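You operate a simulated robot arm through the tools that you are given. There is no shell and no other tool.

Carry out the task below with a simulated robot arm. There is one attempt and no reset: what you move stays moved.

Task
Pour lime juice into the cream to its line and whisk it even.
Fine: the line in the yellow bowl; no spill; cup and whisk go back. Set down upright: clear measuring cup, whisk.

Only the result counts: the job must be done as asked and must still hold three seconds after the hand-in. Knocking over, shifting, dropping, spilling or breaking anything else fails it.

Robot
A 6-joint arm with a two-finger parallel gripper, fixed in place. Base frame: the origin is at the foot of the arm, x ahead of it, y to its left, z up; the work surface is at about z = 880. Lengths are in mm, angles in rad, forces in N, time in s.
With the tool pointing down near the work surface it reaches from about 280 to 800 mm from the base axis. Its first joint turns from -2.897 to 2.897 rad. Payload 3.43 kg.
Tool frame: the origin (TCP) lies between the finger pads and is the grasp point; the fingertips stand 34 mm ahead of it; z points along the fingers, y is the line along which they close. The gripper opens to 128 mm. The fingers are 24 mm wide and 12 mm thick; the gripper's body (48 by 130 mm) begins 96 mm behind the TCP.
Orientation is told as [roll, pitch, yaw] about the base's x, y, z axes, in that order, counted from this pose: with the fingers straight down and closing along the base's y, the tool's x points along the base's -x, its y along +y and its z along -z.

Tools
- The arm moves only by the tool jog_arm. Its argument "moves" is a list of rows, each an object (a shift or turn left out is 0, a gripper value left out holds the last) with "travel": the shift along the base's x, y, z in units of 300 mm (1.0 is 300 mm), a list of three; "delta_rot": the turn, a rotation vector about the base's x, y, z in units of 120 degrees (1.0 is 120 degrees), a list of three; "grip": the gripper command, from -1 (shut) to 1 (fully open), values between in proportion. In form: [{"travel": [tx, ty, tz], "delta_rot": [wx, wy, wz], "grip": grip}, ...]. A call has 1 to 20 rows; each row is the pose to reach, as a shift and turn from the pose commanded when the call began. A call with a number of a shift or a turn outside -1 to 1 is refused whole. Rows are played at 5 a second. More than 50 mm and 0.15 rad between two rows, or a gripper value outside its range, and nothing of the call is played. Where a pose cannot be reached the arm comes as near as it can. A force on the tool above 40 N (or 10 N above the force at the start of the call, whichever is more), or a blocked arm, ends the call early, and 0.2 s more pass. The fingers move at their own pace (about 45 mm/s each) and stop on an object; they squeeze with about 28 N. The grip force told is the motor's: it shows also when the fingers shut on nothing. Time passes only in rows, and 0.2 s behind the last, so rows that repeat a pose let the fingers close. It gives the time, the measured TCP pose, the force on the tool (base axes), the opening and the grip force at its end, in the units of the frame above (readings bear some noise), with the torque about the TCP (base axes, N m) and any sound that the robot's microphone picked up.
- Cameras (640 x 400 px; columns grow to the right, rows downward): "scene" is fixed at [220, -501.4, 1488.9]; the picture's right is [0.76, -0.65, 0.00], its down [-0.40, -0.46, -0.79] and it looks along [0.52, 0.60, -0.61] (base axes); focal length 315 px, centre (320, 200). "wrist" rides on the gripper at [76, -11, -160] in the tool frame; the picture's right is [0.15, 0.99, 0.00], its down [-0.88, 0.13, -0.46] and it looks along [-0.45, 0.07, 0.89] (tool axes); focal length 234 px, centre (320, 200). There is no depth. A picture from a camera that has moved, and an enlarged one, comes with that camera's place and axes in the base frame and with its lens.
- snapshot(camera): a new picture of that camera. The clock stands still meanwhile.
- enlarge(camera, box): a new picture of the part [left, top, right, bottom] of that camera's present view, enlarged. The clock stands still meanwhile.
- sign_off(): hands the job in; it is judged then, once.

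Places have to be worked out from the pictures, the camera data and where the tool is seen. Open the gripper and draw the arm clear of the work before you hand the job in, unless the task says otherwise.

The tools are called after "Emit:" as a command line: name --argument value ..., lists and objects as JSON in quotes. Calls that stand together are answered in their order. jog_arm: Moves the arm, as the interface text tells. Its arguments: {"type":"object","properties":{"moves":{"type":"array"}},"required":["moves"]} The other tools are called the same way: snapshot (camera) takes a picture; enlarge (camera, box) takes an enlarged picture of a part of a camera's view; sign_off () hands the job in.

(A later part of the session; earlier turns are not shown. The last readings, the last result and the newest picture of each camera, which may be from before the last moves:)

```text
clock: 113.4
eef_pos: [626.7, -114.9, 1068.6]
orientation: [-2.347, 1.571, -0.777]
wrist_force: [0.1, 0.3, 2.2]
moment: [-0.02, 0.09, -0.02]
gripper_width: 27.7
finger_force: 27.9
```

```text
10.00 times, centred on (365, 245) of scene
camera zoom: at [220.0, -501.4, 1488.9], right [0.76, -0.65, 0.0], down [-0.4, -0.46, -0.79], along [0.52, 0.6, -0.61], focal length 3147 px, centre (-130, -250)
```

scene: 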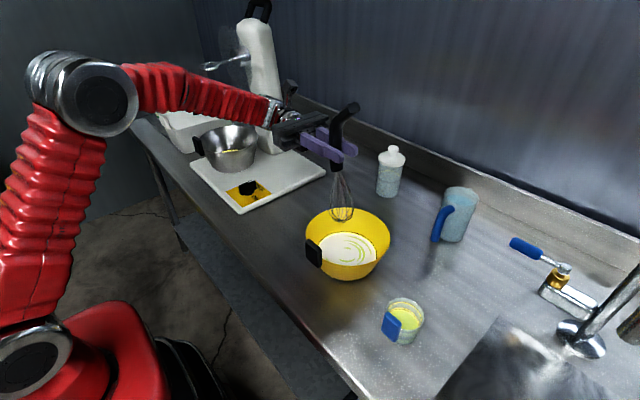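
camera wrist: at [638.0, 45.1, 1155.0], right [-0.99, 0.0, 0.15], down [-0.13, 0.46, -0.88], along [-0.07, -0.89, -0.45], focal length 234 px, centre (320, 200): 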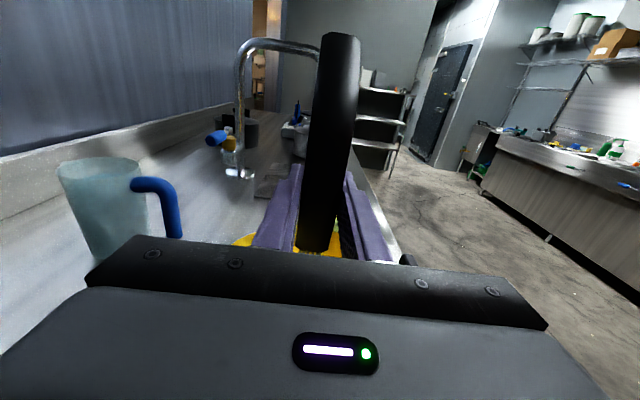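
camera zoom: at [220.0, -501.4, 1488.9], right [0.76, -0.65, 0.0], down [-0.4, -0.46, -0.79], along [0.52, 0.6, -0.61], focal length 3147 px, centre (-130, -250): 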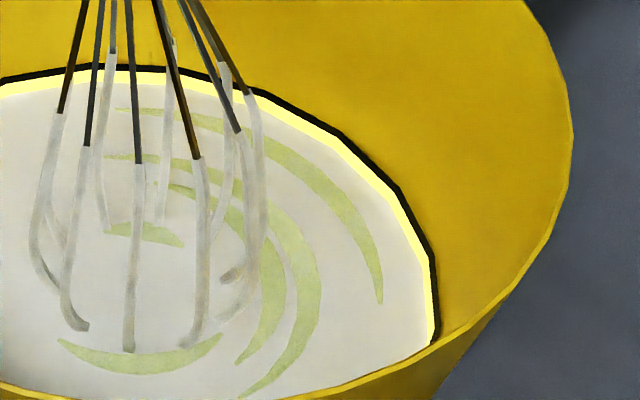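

The upward force shows the apex touching the bowl's bottom there, so I raise the 3 mm again. Then I try faster stirring (hexagon of 30 mm, about 150 mm/s).

Emit:
jog_arm --moves '[{"travel": [0, 0, 0.009]}, {"travel": [0, 0, 0.009]}]'

Emit:
jog_arm --moves '[{"travel": [0.05, 0, 0]}, {"travel": [0.1, 0, 0]}, {"travel": [0.05, 0.0866, 0]}, {"travel": [-0.05, 0.0866, 0]}, {"travel": [-0.1, 0, 0]}, {"travel": [-0.05, -0.0866, 0]}, {"travel": [0.05, -0.0866, 0]}, {"travel": [0.1, 0, 0]}, {"travel": [0.05, 0.0866, 0]}, {"travel": [-0.05, 0.0866, 0]}, {"travel": [-0.1, 0, 0]}, {"travel": [-0.05, -0.0866, 0]}, {"travel": [0.05, -0.0866, 0]}, {"travel": [0.1, 0, 0]}, {"travel": [0.05, 0.0866, 0]}, {"travel": [-0.05, 0.0866, 0]}, {"travel": [-0.1, 0, 0]}, {"travel": [-0.05, -0.0866, 0]}, {"travel": [-0.02, -0.03, 0]}, {"travel": [0, 0, 0]}]'

Emit:
enlarge --camera "scene" --box '[355, 240, 375, 260]'

Emit:
enlarge --camera "scene" --box '[300, 190, 400, 280]'

```text
clock: 114.0
eef_pos: [625.8, -115.5, 1070.5]
orientation: [1.456, 1.57, 3.026]
wrist_force: [0.5, -0.5, -0.7]
moment: [0.0, 0.0, 0.0]
gripper_width: 27.3
finger_force: 27.6
```

```text
clock: 118.2
eef_pos: [625.9, -112.8, 1067.8]
orientation: [1.339, 1.57, 2.909]
wrist_force: [0.3, -1.5, 3.2]
moment: [-0.25, 0.06, -0.01]
gripper_width: 27.6
finger_force: 27.7
```

```text
16.00 times, centred on (365, 250) of scene
camera zoom: at [220.0, -501.4, 1488.9], right [0.76, -0.65, 0.0], down [-0.4, -0.46, -0.79], along [0.52, 0.6, -0.61], focal length 5035 px, centre (-400, -600)
```

zoom: 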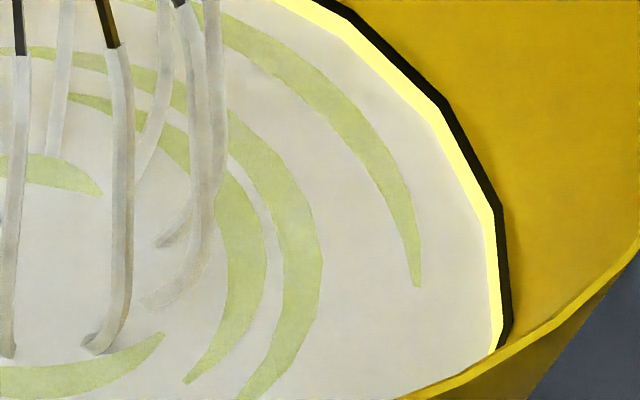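

```text
4.44 times, centred on (350, 235) of scene
camera zoom: at [220.0, -501.4, 1488.9], right [0.76, -0.65, 0.0], down [-0.4, -0.46, -0.79], along [0.52, 0.6, -0.61], focal length 1399 px, centre (187, 44)
```

zoom: 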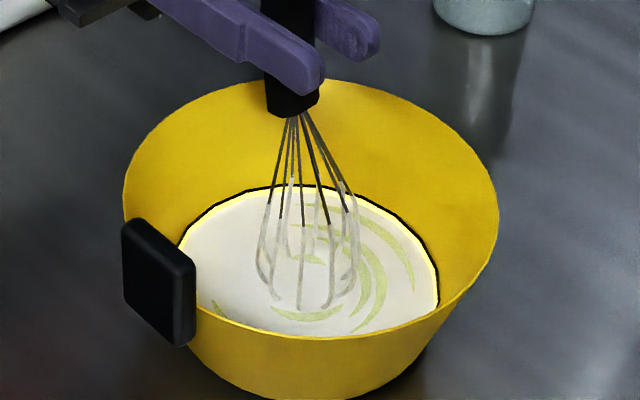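

Force +3.2 N says the tip is brushing the bottom even here; the bowl has not shifted. I raise 2.5 mm and stir again at 150 mm/s.

Emit:
jog_arm --moves '[{"travel": [0, 0, 0.008]}, {"travel": [0, 0, 0.008]}]'

Emit:
jog_arm --moves '[{"travel": [0.05, 0, 0]}, {"travel": [0.1, 0, 0]}, {"travel": [0.05, 0.0866, 0]}, {"travel": [-0.05, 0.0866, 0]}, {"travel": [-0.1, 0, 0]}, {"travel": [-0.05, -0.0866, 0]}, {"travel": [0.05, -0.0866, 0]}, {"travel": [0.1, 0, 0]}, {"travel": [0.05, 0.0866, 0]}, {"travel": [-0.05, 0.0866, 0]}, {"travel": [-0.1, 0, 0]}, {"travel": [-0.05, -0.0866, 0]}, {"travel": [0.05, -0.0866, 0]}, {"travel": [0.1, 0, 0]}, {"travel": [0.05, 0.0866, 0]}, {"travel": [-0.05, 0.0866, 0]}, {"travel": [-0.1, 0, 0]}, {"travel": [-0.05, -0.0866, 0]}, {"travel": [-0.02, -0.03, 0]}, {"travel": [0, 0, 0]}]'

Emit:
enlarge --camera "scene" --box '[355, 240, 375, 260]'

Emit:
enlarge --camera "scene" --box '[335, 225, 395, 265]'

```text
clock: 118.8
eef_pos: [625.9, -113.9, 1071.7]
orientation: [1.195, 1.571, 2.767]
wrist_force: [0.1, 0.7, -1.0]
moment: [0.04, 0.0, 0.0]
gripper_width: 27.5
finger_force: 28.1
```

```text
clock: 123.0
eef_pos: [625.0, -116.0, 1073.1]
orientation: [1.632, 1.57, -3.079]
wrist_force: [0.2, 0.9, -0.9]
moment: [-0.04, 0.0, 0.0]
gripper_width: 27.3
finger_force: 28.2
```

```text
16.00 times, centred on (365, 250) of scene
camera zoom: at [220.0, -501.4, 1488.9], right [0.76, -0.65, 0.0], down [-0.4, -0.46, -0.79], along [0.52, 0.6, -0.61], focal length 5035 px, centre (-400, -600)
```

zoom: 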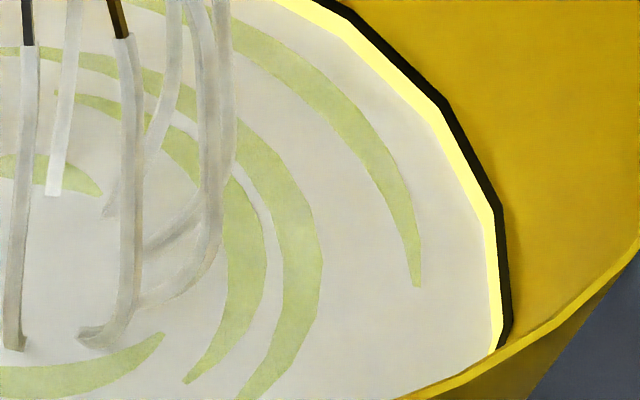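

```text
10.00 times, centred on (365, 245) of scene
camera zoom: at [220.0, -501.4, 1488.9], right [0.76, -0.65, 0.0], down [-0.4, -0.46, -0.79], along [0.52, 0.6, -0.61], focal length 3147 px, centre (-130, -250)
```

zoom: 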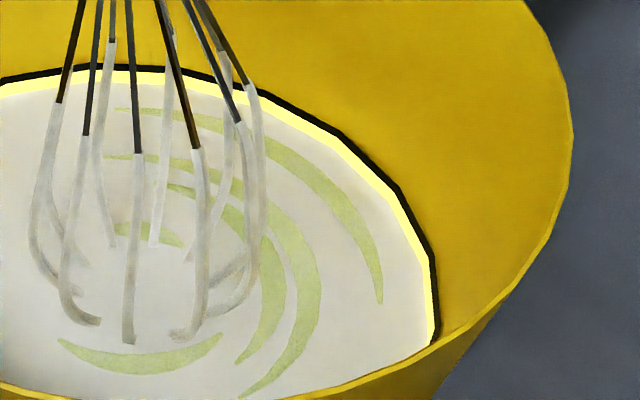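

No change with speed. The first pass faded the streaks a lot, later ones in the same sense did not, so I try back-and-forth strokes across the bowl in several directions.

Emit:
jog_arm --moves '[{"travel": [0.06, 0, 0]}, {"travel": [0.117, 0, 0]}, {"travel": [0, 0, 0]}, {"travel": [-0.117, 0, 0]}, {"travel": [0, 0, 0]}, {"travel": [0.117, 0, 0]}, {"travel": [0, 0, 0]}, {"travel": [-0.117, 0, 0]}, {"travel": [0, 0, 0]}, {"travel": [0, 0.117, 0]}, {"travel": [0, 0, 0]}, {"travel": [0, -0.117, 0]}, {"travel": [0, 0, 0]}, {"travel": [0, 0.117, 0]}, {"travel": [0, 0, 0]}, {"travel": [0, -0.117, 0]}, {"travel": [0, 0, 0]}, {"travel": [0.083, 0.083, 0]}, {"travel": [0, 0, 0]}, {"travel": [0, 0, 0]}]'

Emit:
enlarge --camera "scene" --box '[355, 240, 375, 260]'

Emit:
enlarge --camera "scene" --box '[300, 190, 400, 280]'

```text
clock: 127.2
eef_pos: [625.3, -113.9, 1073.0]
orientation: [1.578, 1.572, -3.134]
wrist_force: [-0.3, -0.3, -1.5]
moment: [0.03, -0.01, 0.05]
gripper_width: 27.7
finger_force: 28.1
```

```text
16.00 times, centred on (365, 250) of scene
camera zoom: at [220.0, -501.4, 1488.9], right [0.76, -0.65, 0.0], down [-0.4, -0.46, -0.79], along [0.52, 0.6, -0.61], focal length 5035 px, centre (-400, -600)
```

zoom: 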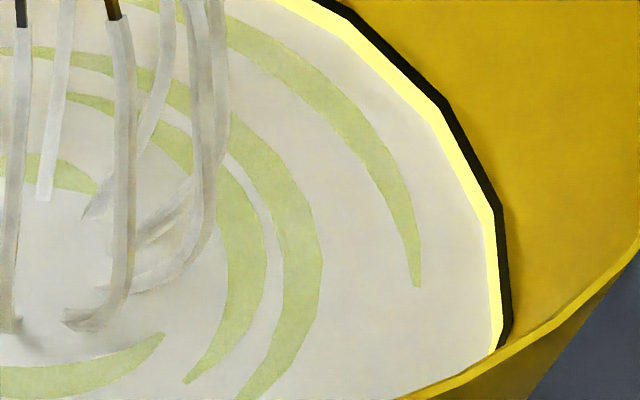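

```text
4.44 times, centred on (350, 235) of scene
camera zoom: at [220.0, -501.4, 1488.9], right [0.76, -0.65, 0.0], down [-0.4, -0.46, -0.79], along [0.52, 0.6, -0.61], focal length 1399 px, centre (187, 44)
```

zoom: 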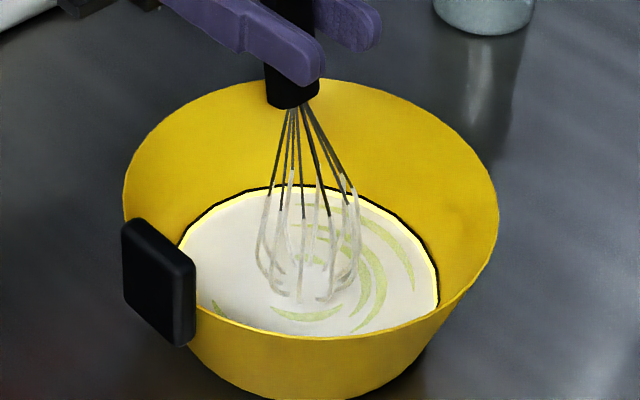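

The fading seems tied to the area the head has swept: the outer ring near the wall is still unswept. I do one careful circle at radius 40 mm, leaving about 9 mm to the wall, and check the force.

Emit:
jog_arm --moves '[{"travel": [0.067, 0, 0]}, {"travel": [0.133, 0, 0]}, {"travel": [0.1152, 0.0665, 0]}, {"travel": [0.0665, 0.1152, 0]}, {"travel": [0, 0.133, 0]}, {"travel": [-0.0665, 0.1152, 0]}, {"travel": [-0.1152, 0.0665, 0]}, {"travel": [-0.133, 0, 0]}, {"travel": [-0.1152, -0.0665, 0]}, {"travel": [-0.0665, -0.1152, 0]}, {"travel": [0, -0.133, 0]}, {"travel": [0.0665, -0.1152, 0]}, {"travel": [0.1152, -0.0665, 0]}, {"travel": [0.133, 0, 0]}, {"travel": [0.133, 0, 0]}]'

Emit:
enlarge --camera "scene" --box '[300, 190, 400, 280]'

Emit:
enlarge --camera "scene" --box '[335, 225, 395, 265]'

```text
clock: 130.4
eef_pos: [666.1, -114.8, 1074.5]
orientation: [1.983, 1.573, -2.73]
wrist_force: [0.4, 0.3, -1.0]
moment: [0.0, 0.01, 0.0]
gripper_width: 27.5
finger_force: 28.5
```

```text
4.44 times, centred on (350, 235) of scene
camera zoom: at [220.0, -501.4, 1488.9], right [0.76, -0.65, 0.0], down [-0.4, -0.46, -0.79], along [0.52, 0.6, -0.61], focal length 1399 px, centre (187, 44)
```

zoom: 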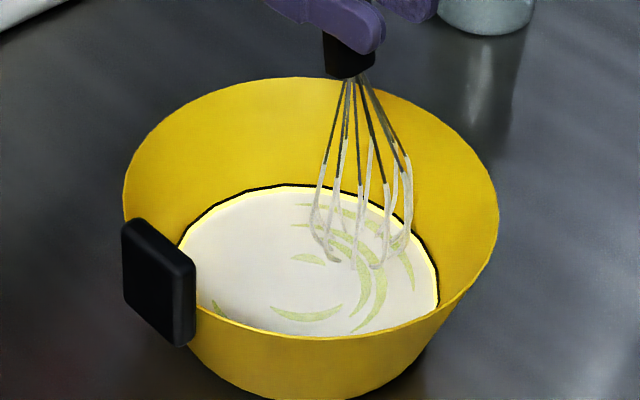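

```text
10.00 times, centred on (365, 245) of scene
camera zoom: at [220.0, -501.4, 1488.9], right [0.76, -0.65, 0.0], down [-0.4, -0.46, -0.79], along [0.52, 0.6, -0.61], focal length 3147 px, centre (-130, -250)
```

zoom: 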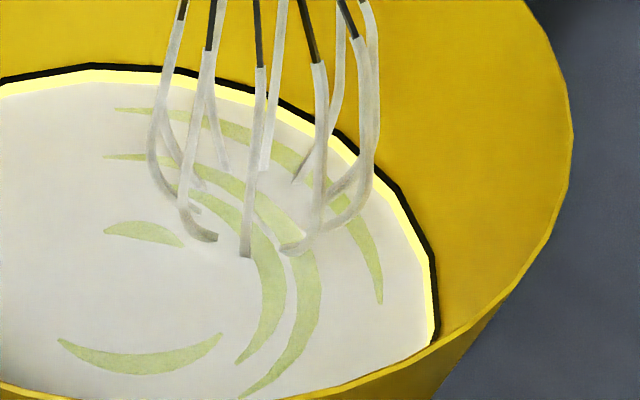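

The streaks are a bit paler again and no wall contact is felt. I continue with this larger circle.

Emit:
jog_arm --moves '[{"travel": [-0.0178, 0.0665, 0]}, {"travel": [-0.0665, 0.1152, 0]}, {"travel": [-0.133, 0.133, 0]}, {"travel": [-0.1995, 0.1152, 0]}, {"travel": [-0.2482, 0.0665, 0]}, {"travel": [-0.266, 0, 0]}, {"travel": [-0.2482, -0.0665, 0]}, {"travel": [-0.1995, -0.1152, 0]}, {"travel": [-0.133, -0.133, 0]}, {"travel": [-0.0665, -0.1152, 0]}, {"travel": [-0.0178, -0.0665, 0]}, {"travel": [0, 0, 0]}]'

Emit:
jog_arm --moves '[{"travel": [-0.0178, 0.0665, 0]}, {"travel": [-0.0665, 0.1152, 0]}, {"travel": [-0.133, 0.133, 0]}, {"travel": [-0.1995, 0.1152, 0]}, {"travel": [-0.2482, 0.0665, 0]}, {"travel": [-0.266, 0, 0]}, {"travel": [-0.2482, -0.0665, 0]}, {"travel": [-0.1995, -0.1152, 0]}, {"travel": [-0.133, -0.133, 0]}, {"travel": [-0.0665, -0.1152, 0]}, {"travel": [-0.0178, -0.0665, 0]}, {"travel": [0, 0, 0]}, {"travel": [-0.067, 0, 0]}, {"travel": [-0.133, 0, 0]}]'

Emit:
enlarge --camera "scene" --box '[300, 190, 400, 280]'

Emit:
enlarge --camera "scene" --box '[355, 240, 375, 260]'

```text
clock: 133.0
eef_pos: [666.0, -114.8, 1072.9]
orientation: [2.303, 1.57, -2.41]
wrist_force: [-0.4, -0.9, -0.6]
moment: [0.02, -0.02, 0.01]
gripper_width: 27.7
finger_force: 27.8
```

```text
clock: 136.0
eef_pos: [626.8, -115.5, 1071.4]
orientation: [1.363, 1.571, 2.932]
wrist_force: [0.5, 0.4, -0.5]
moment: [-0.03, 0.01, -0.04]
gripper_width: 27.6
finger_force: 28.1
```

```text
4.44 times, centred on (350, 235) of scene
camera zoom: at [220.0, -501.4, 1488.9], right [0.76, -0.65, 0.0], down [-0.4, -0.46, -0.79], along [0.52, 0.6, -0.61], focal length 1399 px, centre (187, 44)
```

zoom: 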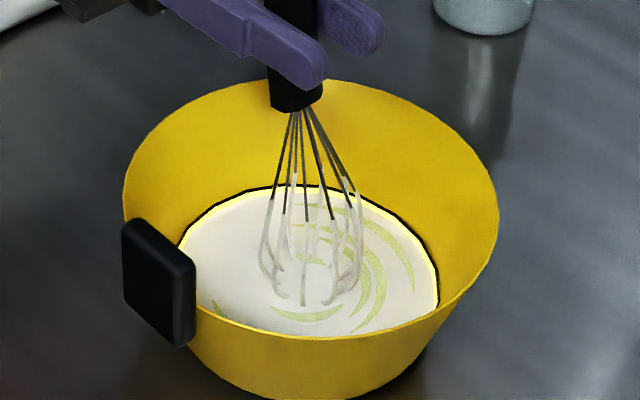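

```text
16.00 times, centred on (365, 250) of scene
camera zoom: at [220.0, -501.4, 1488.9], right [0.76, -0.65, 0.0], down [-0.4, -0.46, -0.79], along [0.52, 0.6, -0.61], focal length 5035 px, centre (-400, -600)
```

zoom: 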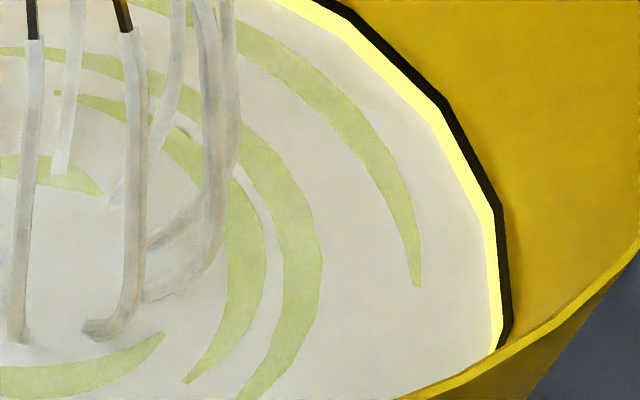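

Still half-faded; the picture may only have few mixing states. I keep going with brisker circles (36 mm, about 180 mm/s), several passes in a row.

Emit:
jog_arm --moves '[{"travel": [0.06, 0, 0]}, {"travel": [0.12, 0, 0]}, {"travel": [0.06, 0.104, 0]}, {"travel": [-0.06, 0.104, 0]}, {"travel": [-0.12, 0, 0]}, {"travel": [-0.06, -0.104, 0]}, {"travel": [0.06, -0.104, 0]}, {"travel": [0.12, 0, 0]}, {"travel": [0.06, 0.104, 0]}, {"travel": [-0.06, 0.104, 0]}, {"travel": [-0.12, 0, 0]}, {"travel": [-0.06, -0.104, 0]}, {"travel": [0.06, -0.104, 0]}, {"travel": [0.12, 0, 0]}, {"travel": [0.06, 0.104, 0]}, {"travel": [-0.06, 0.104, 0]}, {"travel": [-0.12, 0, 0]}, {"travel": [-0.06, -0.104, 0]}, {"travel": [-0.02, -0.035, 0]}, {"travel": [0, 0, 0]}]'

Emit:
jog_arm --moves '[{"travel": [0.06, 0, 0]}, {"travel": [0.12, 0, 0]}, {"travel": [0.06, 0.104, 0]}, {"travel": [-0.06, 0.104, 0]}, {"travel": [-0.12, 0, 0]}, {"travel": [-0.06, -0.104, 0]}, {"travel": [0.06, -0.104, 0]}, {"travel": [0.12, 0, 0]}, {"travel": [0.06, 0.104, 0]}, {"travel": [-0.06, 0.104, 0]}, {"travel": [-0.12, 0, 0]}, {"travel": [-0.06, -0.104, 0]}, {"travel": [0.06, -0.104, 0]}, {"travel": [0.12, 0, 0]}, {"travel": [0.06, 0.104, 0]}, {"travel": [-0.06, 0.104, 0]}, {"travel": [-0.12, 0, 0]}, {"travel": [-0.06, -0.104, 0]}, {"travel": [-0.02, -0.035, 0]}, {"travel": [0, 0, 0]}]'

Emit:
enlarge --camera "scene" --box '[300, 190, 400, 280]'

Emit:
enlarge --camera "scene" --box '[355, 240, 375, 260]'

```text
clock: 140.2
eef_pos: [626.7, -115.8, 1071.1]
orientation: [1.533, 1.571, 3.106]
wrist_force: [0.6, -0.1, -0.6]
moment: [0.01, -0.02, 0.01]
gripper_width: 27.5
finger_force: 28.0
```

```text
clock: 144.4
eef_pos: [627.9, -115.5, 1072.9]
orientation: [1.479, 1.568, 3.05]
wrist_force: [0.0, 0.4, -1.2]
moment: [-0.01, 0.03, -0.02]
gripper_width: 27.5
finger_force: 27.8
```

```text
4.44 times, centred on (350, 235) of scene
camera zoom: at [220.0, -501.4, 1488.9], right [0.76, -0.65, 0.0], down [-0.4, -0.46, -0.79], along [0.52, 0.6, -0.61], focal length 1399 px, centre (187, 44)
```

zoom: 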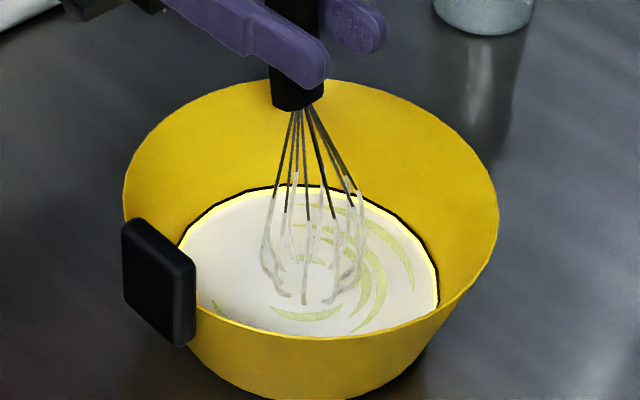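

```text
16.00 times, centred on (365, 250) of scene
camera zoom: at [220.0, -501.4, 1488.9], right [0.76, -0.65, 0.0], down [-0.4, -0.46, -0.79], along [0.52, 0.6, -0.61], focal length 5035 px, centre (-400, -600)
```

zoom: 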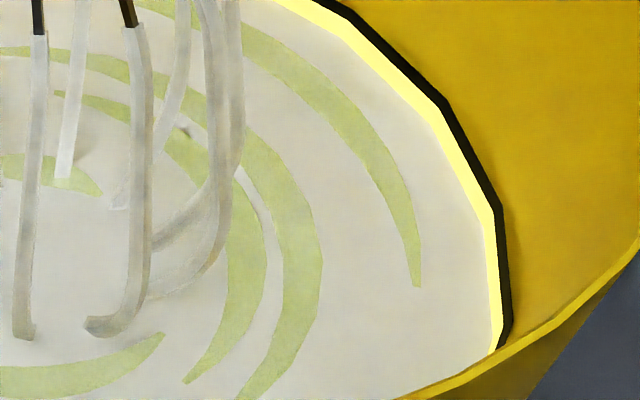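

I take an extreme close-up of one streak as a colour reference before trying other stirring styles.

Emit:
enlarge --camera "scene" --box '[366, 238, 376, 246]'

Emit:
snapshot --camera "scene"

```text
16.00 times, centred on (371, 242) of scene
camera zoom: at [220.0, -501.4, 1488.9], right [0.76, -0.65, 0.0], down [-0.4, -0.46, -0.79], along [0.52, 0.6, -0.61], focal length 5035 px, centre (-496, -472)
```

zoom: 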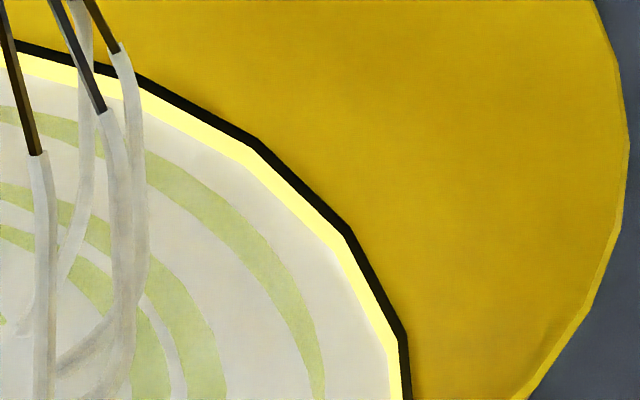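

```text
taken
```

scene: 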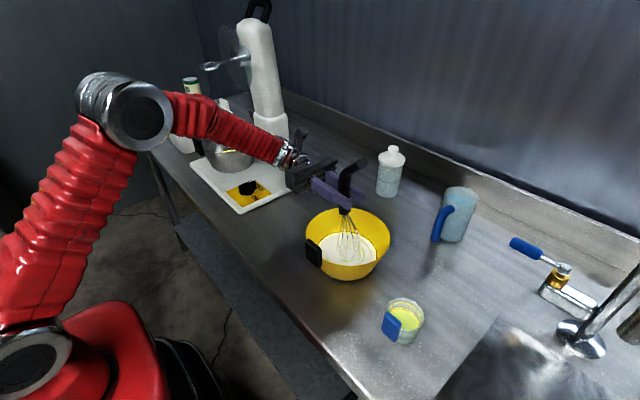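

I run several passes back to back with varied radius and both directions, slightly deeper by 1 mm, then compare the colour.

Emit:
jog_arm --moves '[{"travel": [0.05, 0, -0.003]}, {"travel": [0.1, 0, -0.003]}, {"travel": [0.05, -0.0866, -0.003]}, {"travel": [-0.05, -0.0866, -0.003]}, {"travel": [-0.1, 0, -0.003]}, {"travel": [-0.05, 0.0866, -0.003]}, {"travel": [0.05, 0.0866, -0.003]}, {"travel": [0.1, 0, -0.003]}, {"travel": [0.05, -0.0866, -0.003]}, {"travel": [-0.05, -0.0866, -0.003]}, {"travel": [-0.1, 0, -0.003]}, {"travel": [-0.05, 0.0866, -0.003]}, {"travel": [0.05, 0.0866, -0.003]}, {"travel": [0.1, 0, -0.003]}, {"travel": [0.05, -0.0866, -0.003]}, {"travel": [-0.05, -0.0866, -0.003]}, {"travel": [-0.1, 0, -0.003]}, {"travel": [-0.05, 0.0866, -0.003]}, {"travel": [-0.02, 0.03, -0.003]}, {"travel": [0, 0, -0.003]}]'

Emit:
jog_arm --moves '[{"travel": [0.03, 0, 0]}, {"travel": [0.06, 0, 0]}, {"travel": [0, -0.06, 0]}, {"travel": [-0.06, 0, 0]}, {"travel": [0, 0.06, 0]}, {"travel": [0.06, 0, 0]}, {"travel": [0, -0.06, 0]}, {"travel": [-0.06, 0, 0]}, {"travel": [0, 0.06, 0]}, {"travel": [0.06, 0, 0]}, {"travel": [0, -0.06, 0]}, {"travel": [-0.06, 0, 0]}, {"travel": [0, 0.06, 0]}, {"travel": [0.06, 0, 0]}, {"travel": [0, -0.06, 0]}, {"travel": [-0.06, 0, 0]}, {"travel": [0, 0.06, 0]}, {"travel": [0, 0.03, 0]}, {"travel": [0, 0, 0]}]'

Emit:
enlarge --camera "scene" --box '[366, 238, 376, 246]'

Emit:
enlarge --camera "scene" --box '[300, 190, 400, 280]'

```text
clock: 148.6
eef_pos: [624.7, -114.5, 1071.5]
orientation: [1.434, 1.57, 3.006]
wrist_force: [-0.6, 0.5, -1.0]
moment: [0.0, -0.01, 0.0]
gripper_width: 27.6
finger_force: 28.0
```

```text
clock: 152.6
eef_pos: [623.7, -114.6, 1071.9]
orientation: [1.441, 1.57, 3.011]
wrist_force: [-0.1, 0.6, -0.4]
moment: [-0.03, -0.02, 0.04]
gripper_width: 27.1
finger_force: 28.4
```

```text
16.00 times, centred on (371, 242) of scene
camera zoom: at [220.0, -501.4, 1488.9], right [0.76, -0.65, 0.0], down [-0.4, -0.46, -0.79], along [0.52, 0.6, -0.61], focal length 5035 px, centre (-496, -472)
```

zoom: 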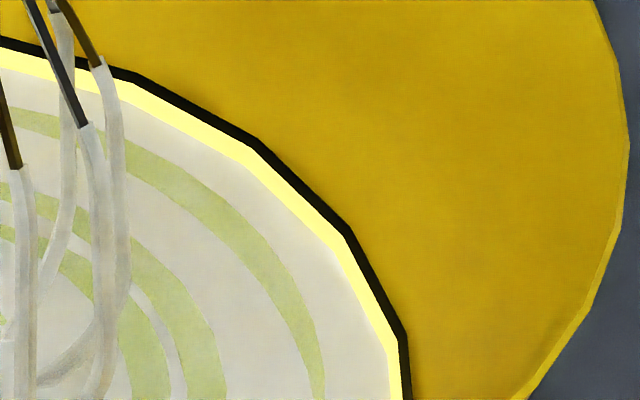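

```text
4.44 times, centred on (350, 235) of scene
camera zoom: at [220.0, -501.4, 1488.9], right [0.76, -0.65, 0.0], down [-0.4, -0.46, -0.79], along [0.52, 0.6, -0.61], focal length 1399 px, centre (187, 44)
```

zoom: 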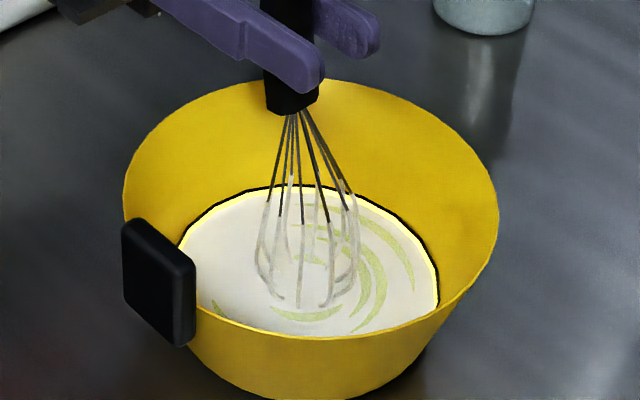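

All passes up to 40 mm radius leave the same half-faded state, while the first pass over new area changed it at once — so the outer zone likely still counts as unmixed. I raise 1.5 mm and do a careful circle at 45 mm radius, watching for any side force.

Emit:
jog_arm --moves '[{"travel": [0.05, 0, 0.005]}, {"travel": [0.1, 0, 0.005]}, {"travel": [0.15, 0, 0.005]}, {"travel": [0.1386, 0.0574, 0.005]}, {"travel": [0.1061, 0.1061, 0.005]}, {"travel": [0.0574, 0.1386, 0.005]}, {"travel": [0, 0.15, 0.005]}, {"travel": [0, 0.15, 0.005]}]'

Emit:
enlarge --camera "scene" --box '[300, 190, 400, 280]'

Emit:
enlarge --camera "scene" --box '[325, 225, 385, 265]'

```text
clock: 154.4
eef_pos: [625.0, -71.4, 1074.2]
orientation: [2.276, 1.571, -2.437]
wrist_force: [-0.8, 0.5, -0.3]
moment: [0.06, -0.02, 0.02]
gripper_width: 27.9
finger_force: 27.7
```

```text
4.44 times, centred on (350, 235) of scene
camera zoom: at [220.0, -501.4, 1488.9], right [0.76, -0.65, 0.0], down [-0.4, -0.46, -0.79], along [0.52, 0.6, -0.61], focal length 1399 px, centre (187, 44)
```

zoom: 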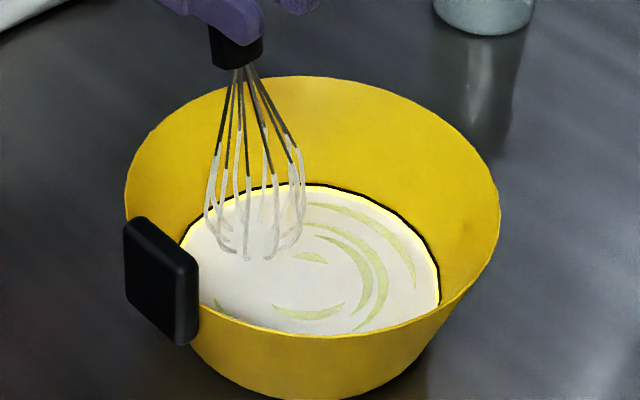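

```text
10.00 times, centred on (355, 245) of scene
camera zoom: at [220.0, -501.4, 1488.9], right [0.76, -0.65, 0.0], down [-0.4, -0.46, -0.79], along [0.52, 0.6, -0.61], focal length 3147 px, centre (-30, -250)
```

zoom: 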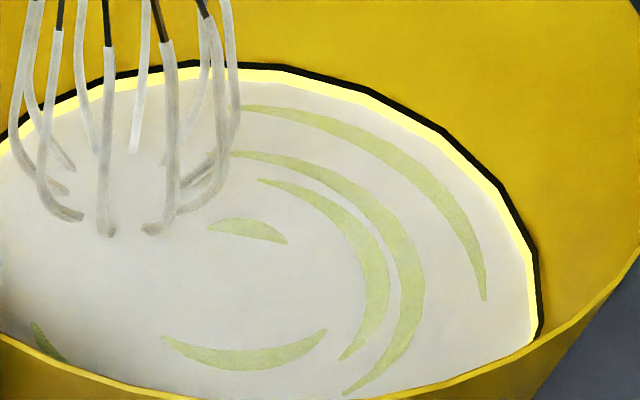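

The bowl rim moved by about 1.5 mm in that last sweep, so 45 mm radius touches the wall; I must stay below 40 mm. I return to the (slightly shifted) centre first.

Emit:
jog_arm --moves '[{"travel": [0, -0.05, 0]}, {"travel": [0.002, -0.1, 0]}, {"travel": [0.004, -0.15, 0]}, {"travel": [0.004, -0.15, -0.006]}, {"travel": [0.004, -0.15, -0.006]}]'

Emit:
enlarge --camera "scene" --box '[325, 225, 385, 265]'

Emit:
enlarge --camera "scene" --box '[290, 190, 410, 290]'

```text
clock: 155.6
eef_pos: [628.6, -115.3, 1073.2]
orientation: [1.54, 1.571, 3.11]
wrist_force: [0.6, 0.1, -1.0]
moment: [0.01, 0.0, 0.01]
gripper_width: 27.5
finger_force: 27.7
```

```text
10.00 times, centred on (355, 245) of scene
camera zoom: at [220.0, -501.4, 1488.9], right [0.76, -0.65, 0.0], down [-0.4, -0.46, -0.79], along [0.52, 0.6, -0.61], focal length 3147 px, centre (-30, -250)
```

zoom: 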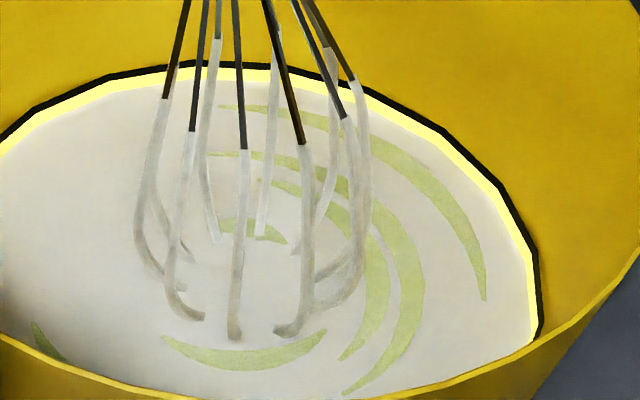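

```text
4.00 times, centred on (350, 240) of scene
camera zoom: at [220.0, -501.4, 1488.9], right [0.76, -0.65, 0.0], down [-0.4, -0.46, -0.79], along [0.52, 0.6, -0.61], focal length 1259 px, centre (200, 40)
```

zoom: 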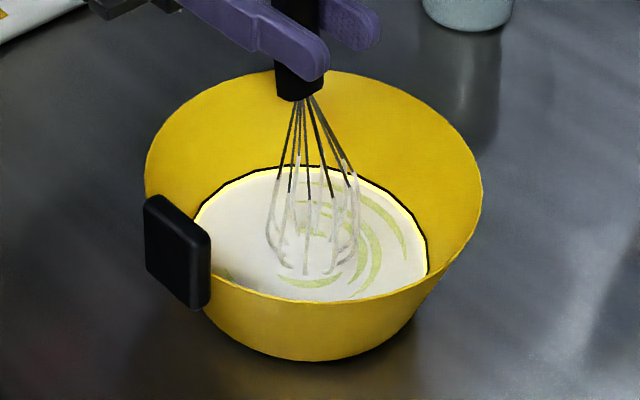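

The bowl sits about 1.5 mm from its start, otherwise fine. Now I test a brisk whisking speed (~195 mm/s) at a safe 33 mm radius.

Emit:
jog_arm --moves '[{"travel": [0.055, 0, -0.002]}, {"travel": [0.11, 0, -0.003]}, {"travel": [0.034, 0.1046, -0.003]}, {"travel": [-0.089, 0.0647, -0.003]}, {"travel": [-0.089, -0.0647, -0.003]}, {"travel": [0.034, -0.1046, -0.003]}, {"travel": [0.11, 0, -0.003]}, {"travel": [0.034, 0.1046, -0.003]}, {"travel": [-0.089, 0.0647, -0.003]}, {"travel": [-0.089, -0.0647, -0.003]}, {"travel": [0.034, -0.1046, -0.003]}, {"travel": [0.11, 0, -0.003]}, {"travel": [0.034, 0.1046, -0.003]}, {"travel": [-0.089, 0.0647, -0.003]}, {"travel": [-0.089, -0.0647, -0.003]}, {"travel": [0.034, -0.1046, -0.003]}, {"travel": [0.11, 0, -0.003]}, {"travel": [0.055, 0, -0.003]}, {"travel": [0, 0, -0.003]}, {"travel": [0, 0, -0.003]}]'

Emit:
enlarge --camera "scene" --box '[325, 225, 385, 265]'

Emit:
enlarge --camera "scene" --box '[290, 190, 410, 290]'

```text
clock: 159.8
eef_pos: [627.8, -115.1, 1072.1]
orientation: [1.274, 1.569, 2.844]
wrist_force: [-0.2, -0.2, -0.8]
moment: [0.01, 0.0, -0.03]
gripper_width: 27.5
finger_force: 28.1
```

```text
10.00 times, centred on (355, 245) of scene
camera zoom: at [220.0, -501.4, 1488.9], right [0.76, -0.65, 0.0], down [-0.4, -0.46, -0.79], along [0.52, 0.6, -0.61], focal length 3147 px, centre (-30, -250)
```

zoom: 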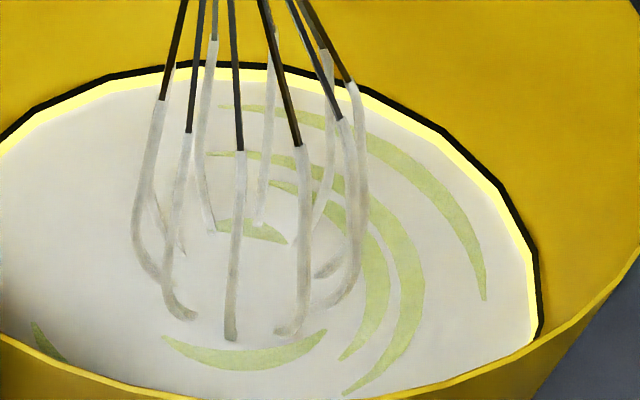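

```text
4.00 times, centred on (350, 240) of scene
camera zoom: at [220.0, -501.4, 1488.9], right [0.76, -0.65, 0.0], down [-0.4, -0.46, -0.79], along [0.52, 0.6, -0.61], focal length 1259 px, centre (200, 40)
```

zoom: 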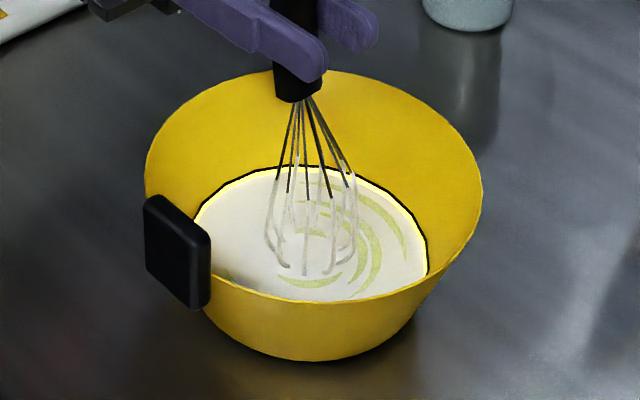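

No change yet, but no harm either (bowl still, no force). I run a longer series of these brisk circles before judging again.

Emit:
jog_arm --moves '[{"travel": [0.055, 0, 0]}, {"travel": [0.11, 0, 0]}, {"travel": [0.034, 0.1046, 0]}, {"travel": [-0.089, 0.0647, 0]}, {"travel": [-0.089, -0.0647, 0]}, {"travel": [0.034, -0.1046, 0]}, {"travel": [0.11, 0, 0]}, {"travel": [0.034, 0.1046, 0]}, {"travel": [-0.089, 0.0647, 0]}, {"travel": [-0.089, -0.0647, 0]}, {"travel": [0.034, -0.1046, 0]}, {"travel": [0.11, 0, 0]}, {"travel": [0.034, 0.1046, 0]}, {"travel": [-0.089, 0.0647, 0]}, {"travel": [-0.089, -0.0647, 0]}, {"travel": [0.034, -0.1046, 0]}, {"travel": [0.11, 0, 0]}, {"travel": [0.055, 0, 0]}, {"travel": [0, 0, 0]}]'

Emit:
jog_arm --moves '[{"travel": [0.055, 0, 0]}, {"travel": [0.11, 0, 0]}, {"travel": [0.034, 0.1046, 0]}, {"travel": [-0.089, 0.0647, 0]}, {"travel": [-0.089, -0.0647, 0]}, {"travel": [0.034, -0.1046, 0]}, {"travel": [0.11, 0, 0]}, {"travel": [0.034, 0.1046, 0]}, {"travel": [-0.089, 0.0647, 0]}, {"travel": [-0.089, -0.0647, 0]}, {"travel": [0.034, -0.1046, 0]}, {"travel": [0.11, 0, 0]}, {"travel": [0.034, 0.1046, 0]}, {"travel": [-0.089, 0.0647, 0]}, {"travel": [-0.089, -0.0647, 0]}, {"travel": [0.034, -0.1046, 0]}, {"travel": [0.11, 0, 0]}, {"travel": [0.055, 0, 0]}, {"travel": [0, 0, 0]}]'

Emit:
jog_arm --moves '[{"travel": [0.055, 0, 0]}, {"travel": [0.11, 0, 0]}, {"travel": [0.034, 0.1046, 0]}, {"travel": [-0.089, 0.0647, 0]}, {"travel": [-0.089, -0.0647, 0]}, {"travel": [0.034, -0.1046, 0]}, {"travel": [0.11, 0, 0]}, {"travel": [0.034, 0.1046, 0]}, {"travel": [-0.089, 0.0647, 0]}, {"travel": [-0.089, -0.0647, 0]}, {"travel": [0.034, -0.1046, 0]}, {"travel": [0.11, 0, 0]}, {"travel": [0.034, 0.1046, 0]}, {"travel": [-0.089, 0.0647, 0]}, {"travel": [-0.089, -0.0647, 0]}, {"travel": [0.034, -0.1046, 0]}, {"travel": [0.11, 0, 0]}, {"travel": [0.055, 0, 0]}, {"travel": [0, 0, 0]}]'

Emit:
enlarge --camera "scene" --box '[325, 225, 385, 265]'

Emit:
enlarge --camera "scene" --box '[290, 190, 410, 290]'

```text
clock: 163.8
eef_pos: [628.0, -112.8, 1068.5]
orientation: [1.398, 1.571, 2.968]
wrist_force: [0.4, 0.1, -0.2]
moment: [-0.02, 0.02, 0.0]
gripper_width: 27.6
finger_force: 27.6
```

```text
clock: 167.8
eef_pos: [627.3, -112.9, 1069.6]
orientation: [1.492, 1.571, 3.062]
wrist_force: [0.9, -0.6, -0.9]
moment: [0.03, 0.03, 0.01]
gripper_width: 27.5
finger_force: 27.9
```

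```text
clock: 171.8
eef_pos: [628.0, -115.4, 1071.0]
orientation: [1.304, 1.57, 2.874]
wrist_force: [-0.3, -0.2, -0.7]
moment: [-0.02, -0.01, -0.03]
gripper_width: 27.6
finger_force: 27.7
```

```text
10.00 times, centred on (355, 245) of scene
camera zoom: at [220.0, -501.4, 1488.9], right [0.76, -0.65, 0.0], down [-0.4, -0.46, -0.79], along [0.52, 0.6, -0.61], focal length 3147 px, centre (-30, -250)
```

zoom: 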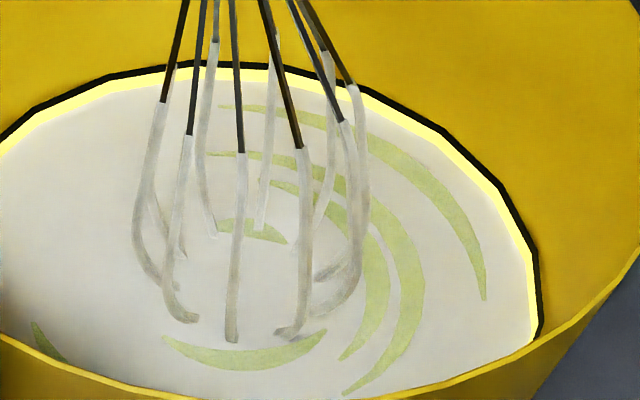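

```text
4.00 times, centred on (350, 240) of scene
camera zoom: at [220.0, -501.4, 1488.9], right [0.76, -0.65, 0.0], down [-0.4, -0.46, -0.79], along [0.52, 0.6, -0.61], focal length 1259 px, centre (200, 40)
```

zoom: 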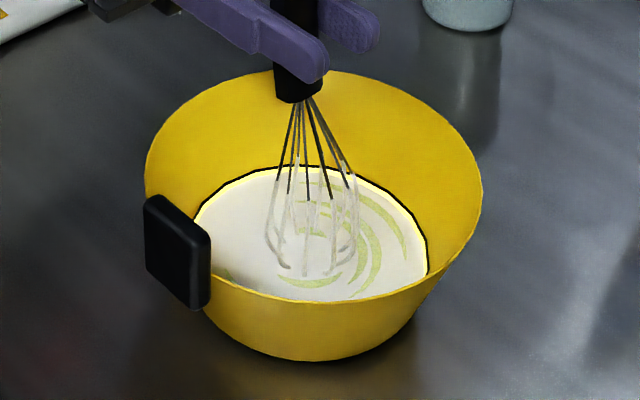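

The streaks may be slightly paler now. I run another longer series to see whether the trend holds.

Emit:
jog_arm --moves '[{"travel": [0.055, 0, 0]}, {"travel": [0.11, 0, 0]}, {"travel": [0.034, 0.1046, 0]}, {"travel": [-0.089, 0.0647, 0]}, {"travel": [-0.089, -0.0647, 0]}, {"travel": [0.034, -0.1046, 0]}, {"travel": [0.11, 0, 0]}, {"travel": [0.034, 0.1046, 0]}, {"travel": [-0.089, 0.0647, 0]}, {"travel": [-0.089, -0.0647, 0]}, {"travel": [0.034, -0.1046, 0]}, {"travel": [0.11, 0, 0]}, {"travel": [0.034, 0.1046, 0]}, {"travel": [-0.089, 0.0647, 0]}, {"travel": [-0.089, -0.0647, 0]}, {"travel": [0.034, -0.1046, 0]}, {"travel": [0.11, 0, 0]}, {"travel": [0.055, 0, 0]}, {"travel": [0, 0, 0]}]'

Emit:
jog_arm --moves '[{"travel": [0.055, 0, 0]}, {"travel": [0.11, 0, 0]}, {"travel": [0.034, 0.1046, 0]}, {"travel": [-0.089, 0.0647, 0]}, {"travel": [-0.089, -0.0647, 0]}, {"travel": [0.034, -0.1046, 0]}, {"travel": [0.11, 0, 0]}, {"travel": [0.034, 0.1046, 0]}, {"travel": [-0.089, 0.0647, 0]}, {"travel": [-0.089, -0.0647, 0]}, {"travel": [0.034, -0.1046, 0]}, {"travel": [0.11, 0, 0]}, {"travel": [0.034, 0.1046, 0]}, {"travel": [-0.089, 0.0647, 0]}, {"travel": [-0.089, -0.0647, 0]}, {"travel": [0.034, -0.1046, 0]}, {"travel": [0.11, 0, 0]}, {"travel": [0.055, 0, 0]}, {"travel": [0, 0, 0]}]'

Emit:
jog_arm --moves '[{"travel": [0.055, 0, 0]}, {"travel": [0.11, 0, 0]}, {"travel": [0.034, 0.1046, 0]}, {"travel": [-0.089, 0.0647, 0]}, {"travel": [-0.089, -0.0647, 0]}, {"travel": [0.034, -0.1046, 0]}, {"travel": [0.11, 0, 0]}, {"travel": [0.034, 0.1046, 0]}, {"travel": [-0.089, 0.0647, 0]}, {"travel": [-0.089, -0.0647, 0]}, {"travel": [0.034, -0.1046, 0]}, {"travel": [0.11, 0, 0]}, {"travel": [0.034, 0.1046, 0]}, {"travel": [-0.089, 0.0647, 0]}, {"travel": [-0.089, -0.0647, 0]}, {"travel": [0.034, -0.1046, 0]}, {"travel": [0.11, 0, 0]}, {"travel": [0.055, 0, 0]}, {"travel": [0, 0, 0]}]'

Emit:
enlarge --camera "scene" --box '[325, 225, 385, 265]'

Emit:
enlarge --camera "scene" --box '[290, 190, 410, 290]'

```text
clock: 175.8
eef_pos: [625.6, -110.7, 1068.4]
orientation: [1.506, 1.571, 3.077]
wrist_force: [0.2, 0.6, -1.1]
moment: [0.02, -0.02, 0.0]
gripper_width: 27.7
finger_force: 28.5
```

```text
clock: 179.8
eef_pos: [629.4, -114.5, 1071.1]
orientation: [-0.593, 1.571, 0.98]
wrist_force: [-0.3, -0.1, -0.8]
moment: [-0.02, 0.0, -0.02]
gripper_width: 27.3
finger_force: 28.2
```

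```text
clock: 183.8
eef_pos: [627.0, -113.6, 1071.5]
orientation: [1.384, 1.57, 2.955]
wrist_force: [0.8, -0.2, -1.2]
moment: [-0.01, 0.01, 0.0]
gripper_width: 27.6
finger_force: 28.4
```

```text
10.00 times, centred on (355, 245) of scene
camera zoom: at [220.0, -501.4, 1488.9], right [0.76, -0.65, 0.0], down [-0.4, -0.46, -0.79], along [0.52, 0.6, -0.61], focal length 3147 px, centre (-30, -250)
```

zoom: 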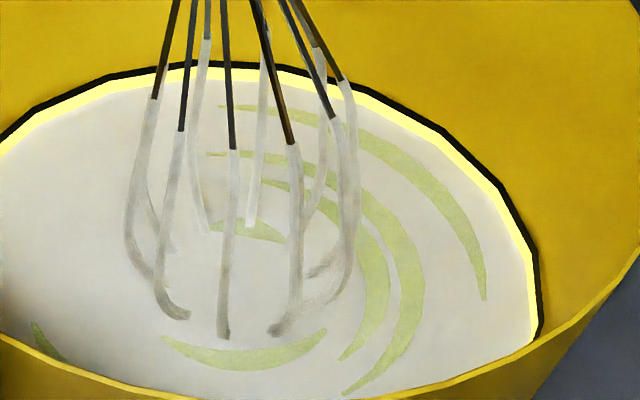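

```text
4.00 times, centred on (350, 240) of scene
camera zoom: at [220.0, -501.4, 1488.9], right [0.76, -0.65, 0.0], down [-0.4, -0.46, -0.79], along [0.52, 0.6, -0.61], focal length 1259 px, centre (200, 40)
```

zoom: 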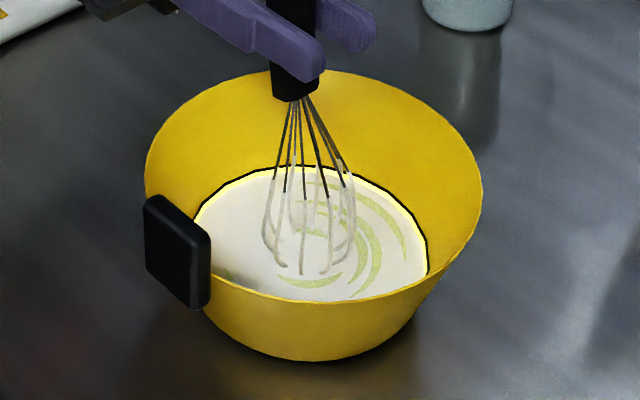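

No clear progress from plain circling. I test other motions: circling combined with vertical strokes inside the liquid (up to 6 mm up, never lower than now).

Emit:
jog_arm --moves '[{"travel": [0.05, 0, 0.01]}, {"travel": [0.1, 0, 0]}, {"travel": [0.0707, 0.0707, 0.02]}, {"travel": [0, 0.1, 0]}, {"travel": [-0.0707, 0.0707, 0.02]}, {"travel": [-0.1, 0, 0]}, {"travel": [-0.0707, -0.0707, 0.02]}, {"travel": [0, -0.1, 0]}, {"travel": [0.0707, -0.0707, 0.02]}, {"travel": [0.1, 0, 0]}, {"travel": [0.0707, 0.0707, 0.02]}, {"travel": [0, 0.1, 0]}, {"travel": [-0.0707, 0.0707, 0.02]}, {"travel": [-0.1, 0, 0]}, {"travel": [-0.0707, -0.0707, 0.02]}, {"travel": [0, -0.1, 0]}, {"travel": [0, -0.05, 0.01]}, {"travel": [0, 0, 0]}, {"travel": [0, 0, 0]}]'

Emit:
enlarge --camera "scene" --box '[325, 225, 385, 265]'

Emit:
enlarge --camera "scene" --box '[290, 190, 410, 290]'

```text
clock: 187.8
eef_pos: [628.0, -112.7, 1070.1]
orientation: [1.179, 1.572, 2.749]
wrist_force: [0.0, -0.3, -1.1]
moment: [0.01, -0.02, -0.02]
gripper_width: 27.7
finger_force: 28.3
```

```text
10.00 times, centred on (355, 245) of scene
camera zoom: at [220.0, -501.4, 1488.9], right [0.76, -0.65, 0.0], down [-0.4, -0.46, -0.79], along [0.52, 0.6, -0.61], focal length 3147 px, centre (-30, -250)
```

zoom: 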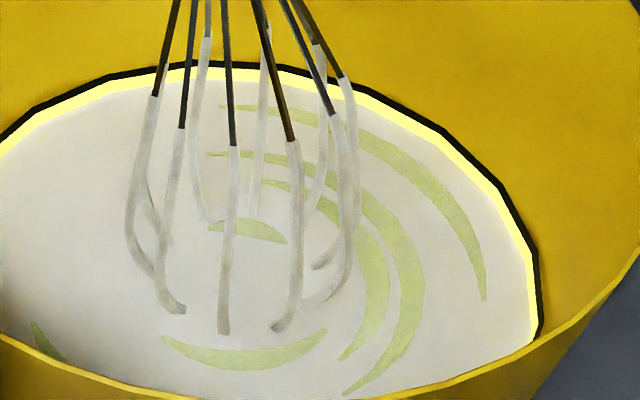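

```text
4.00 times, centred on (350, 240) of scene
camera zoom: at [220.0, -501.4, 1488.9], right [0.76, -0.65, 0.0], down [-0.4, -0.46, -0.79], along [0.52, 0.6, -0.61], focal length 1259 px, centre (200, 40)
```

zoom: 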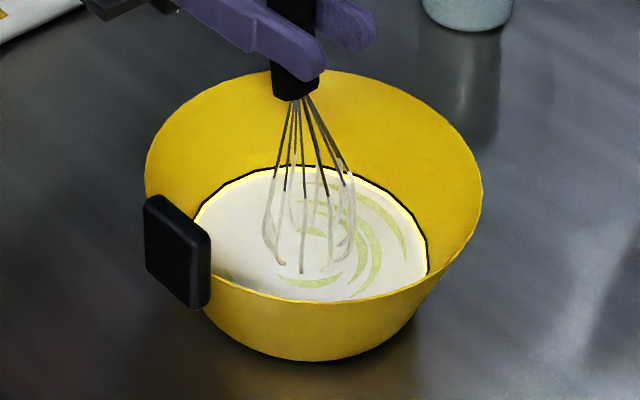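

I compare the same close-up as at earlier times to judge whether there is any slow trend.

Emit:
enlarge --camera "scene" --box '[355, 240, 375, 260]'

Emit:
enlarge --camera "scene" --box '[385, 295, 425, 330]'

```text
16.00 times, centred on (365, 250) of scene
camera zoom: at [220.0, -501.4, 1488.9], right [0.76, -0.65, 0.0], down [-0.4, -0.46, -0.79], along [0.52, 0.6, -0.61], focal length 5035 px, centre (-400, -600)
```

zoom: 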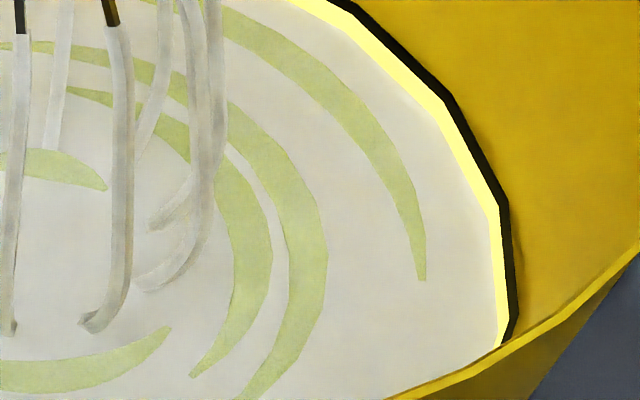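

```text
11.43 times, centred on (405, 312) of scene
camera zoom: at [220.0, -501.4, 1488.9], right [0.76, -0.65, 0.0], down [-0.4, -0.46, -0.79], along [0.52, 0.6, -0.61], focal length 3596 px, centre (-651, -1086)
```

zoom: 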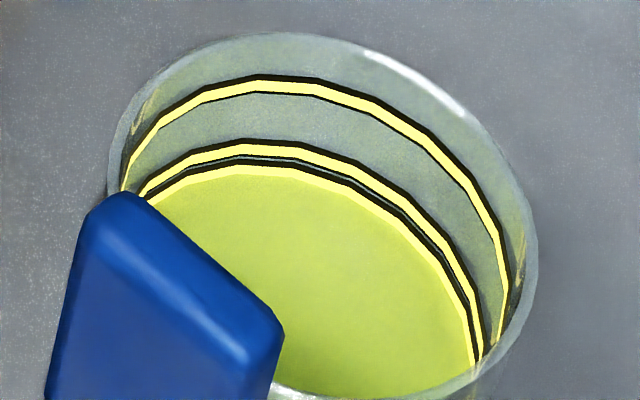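

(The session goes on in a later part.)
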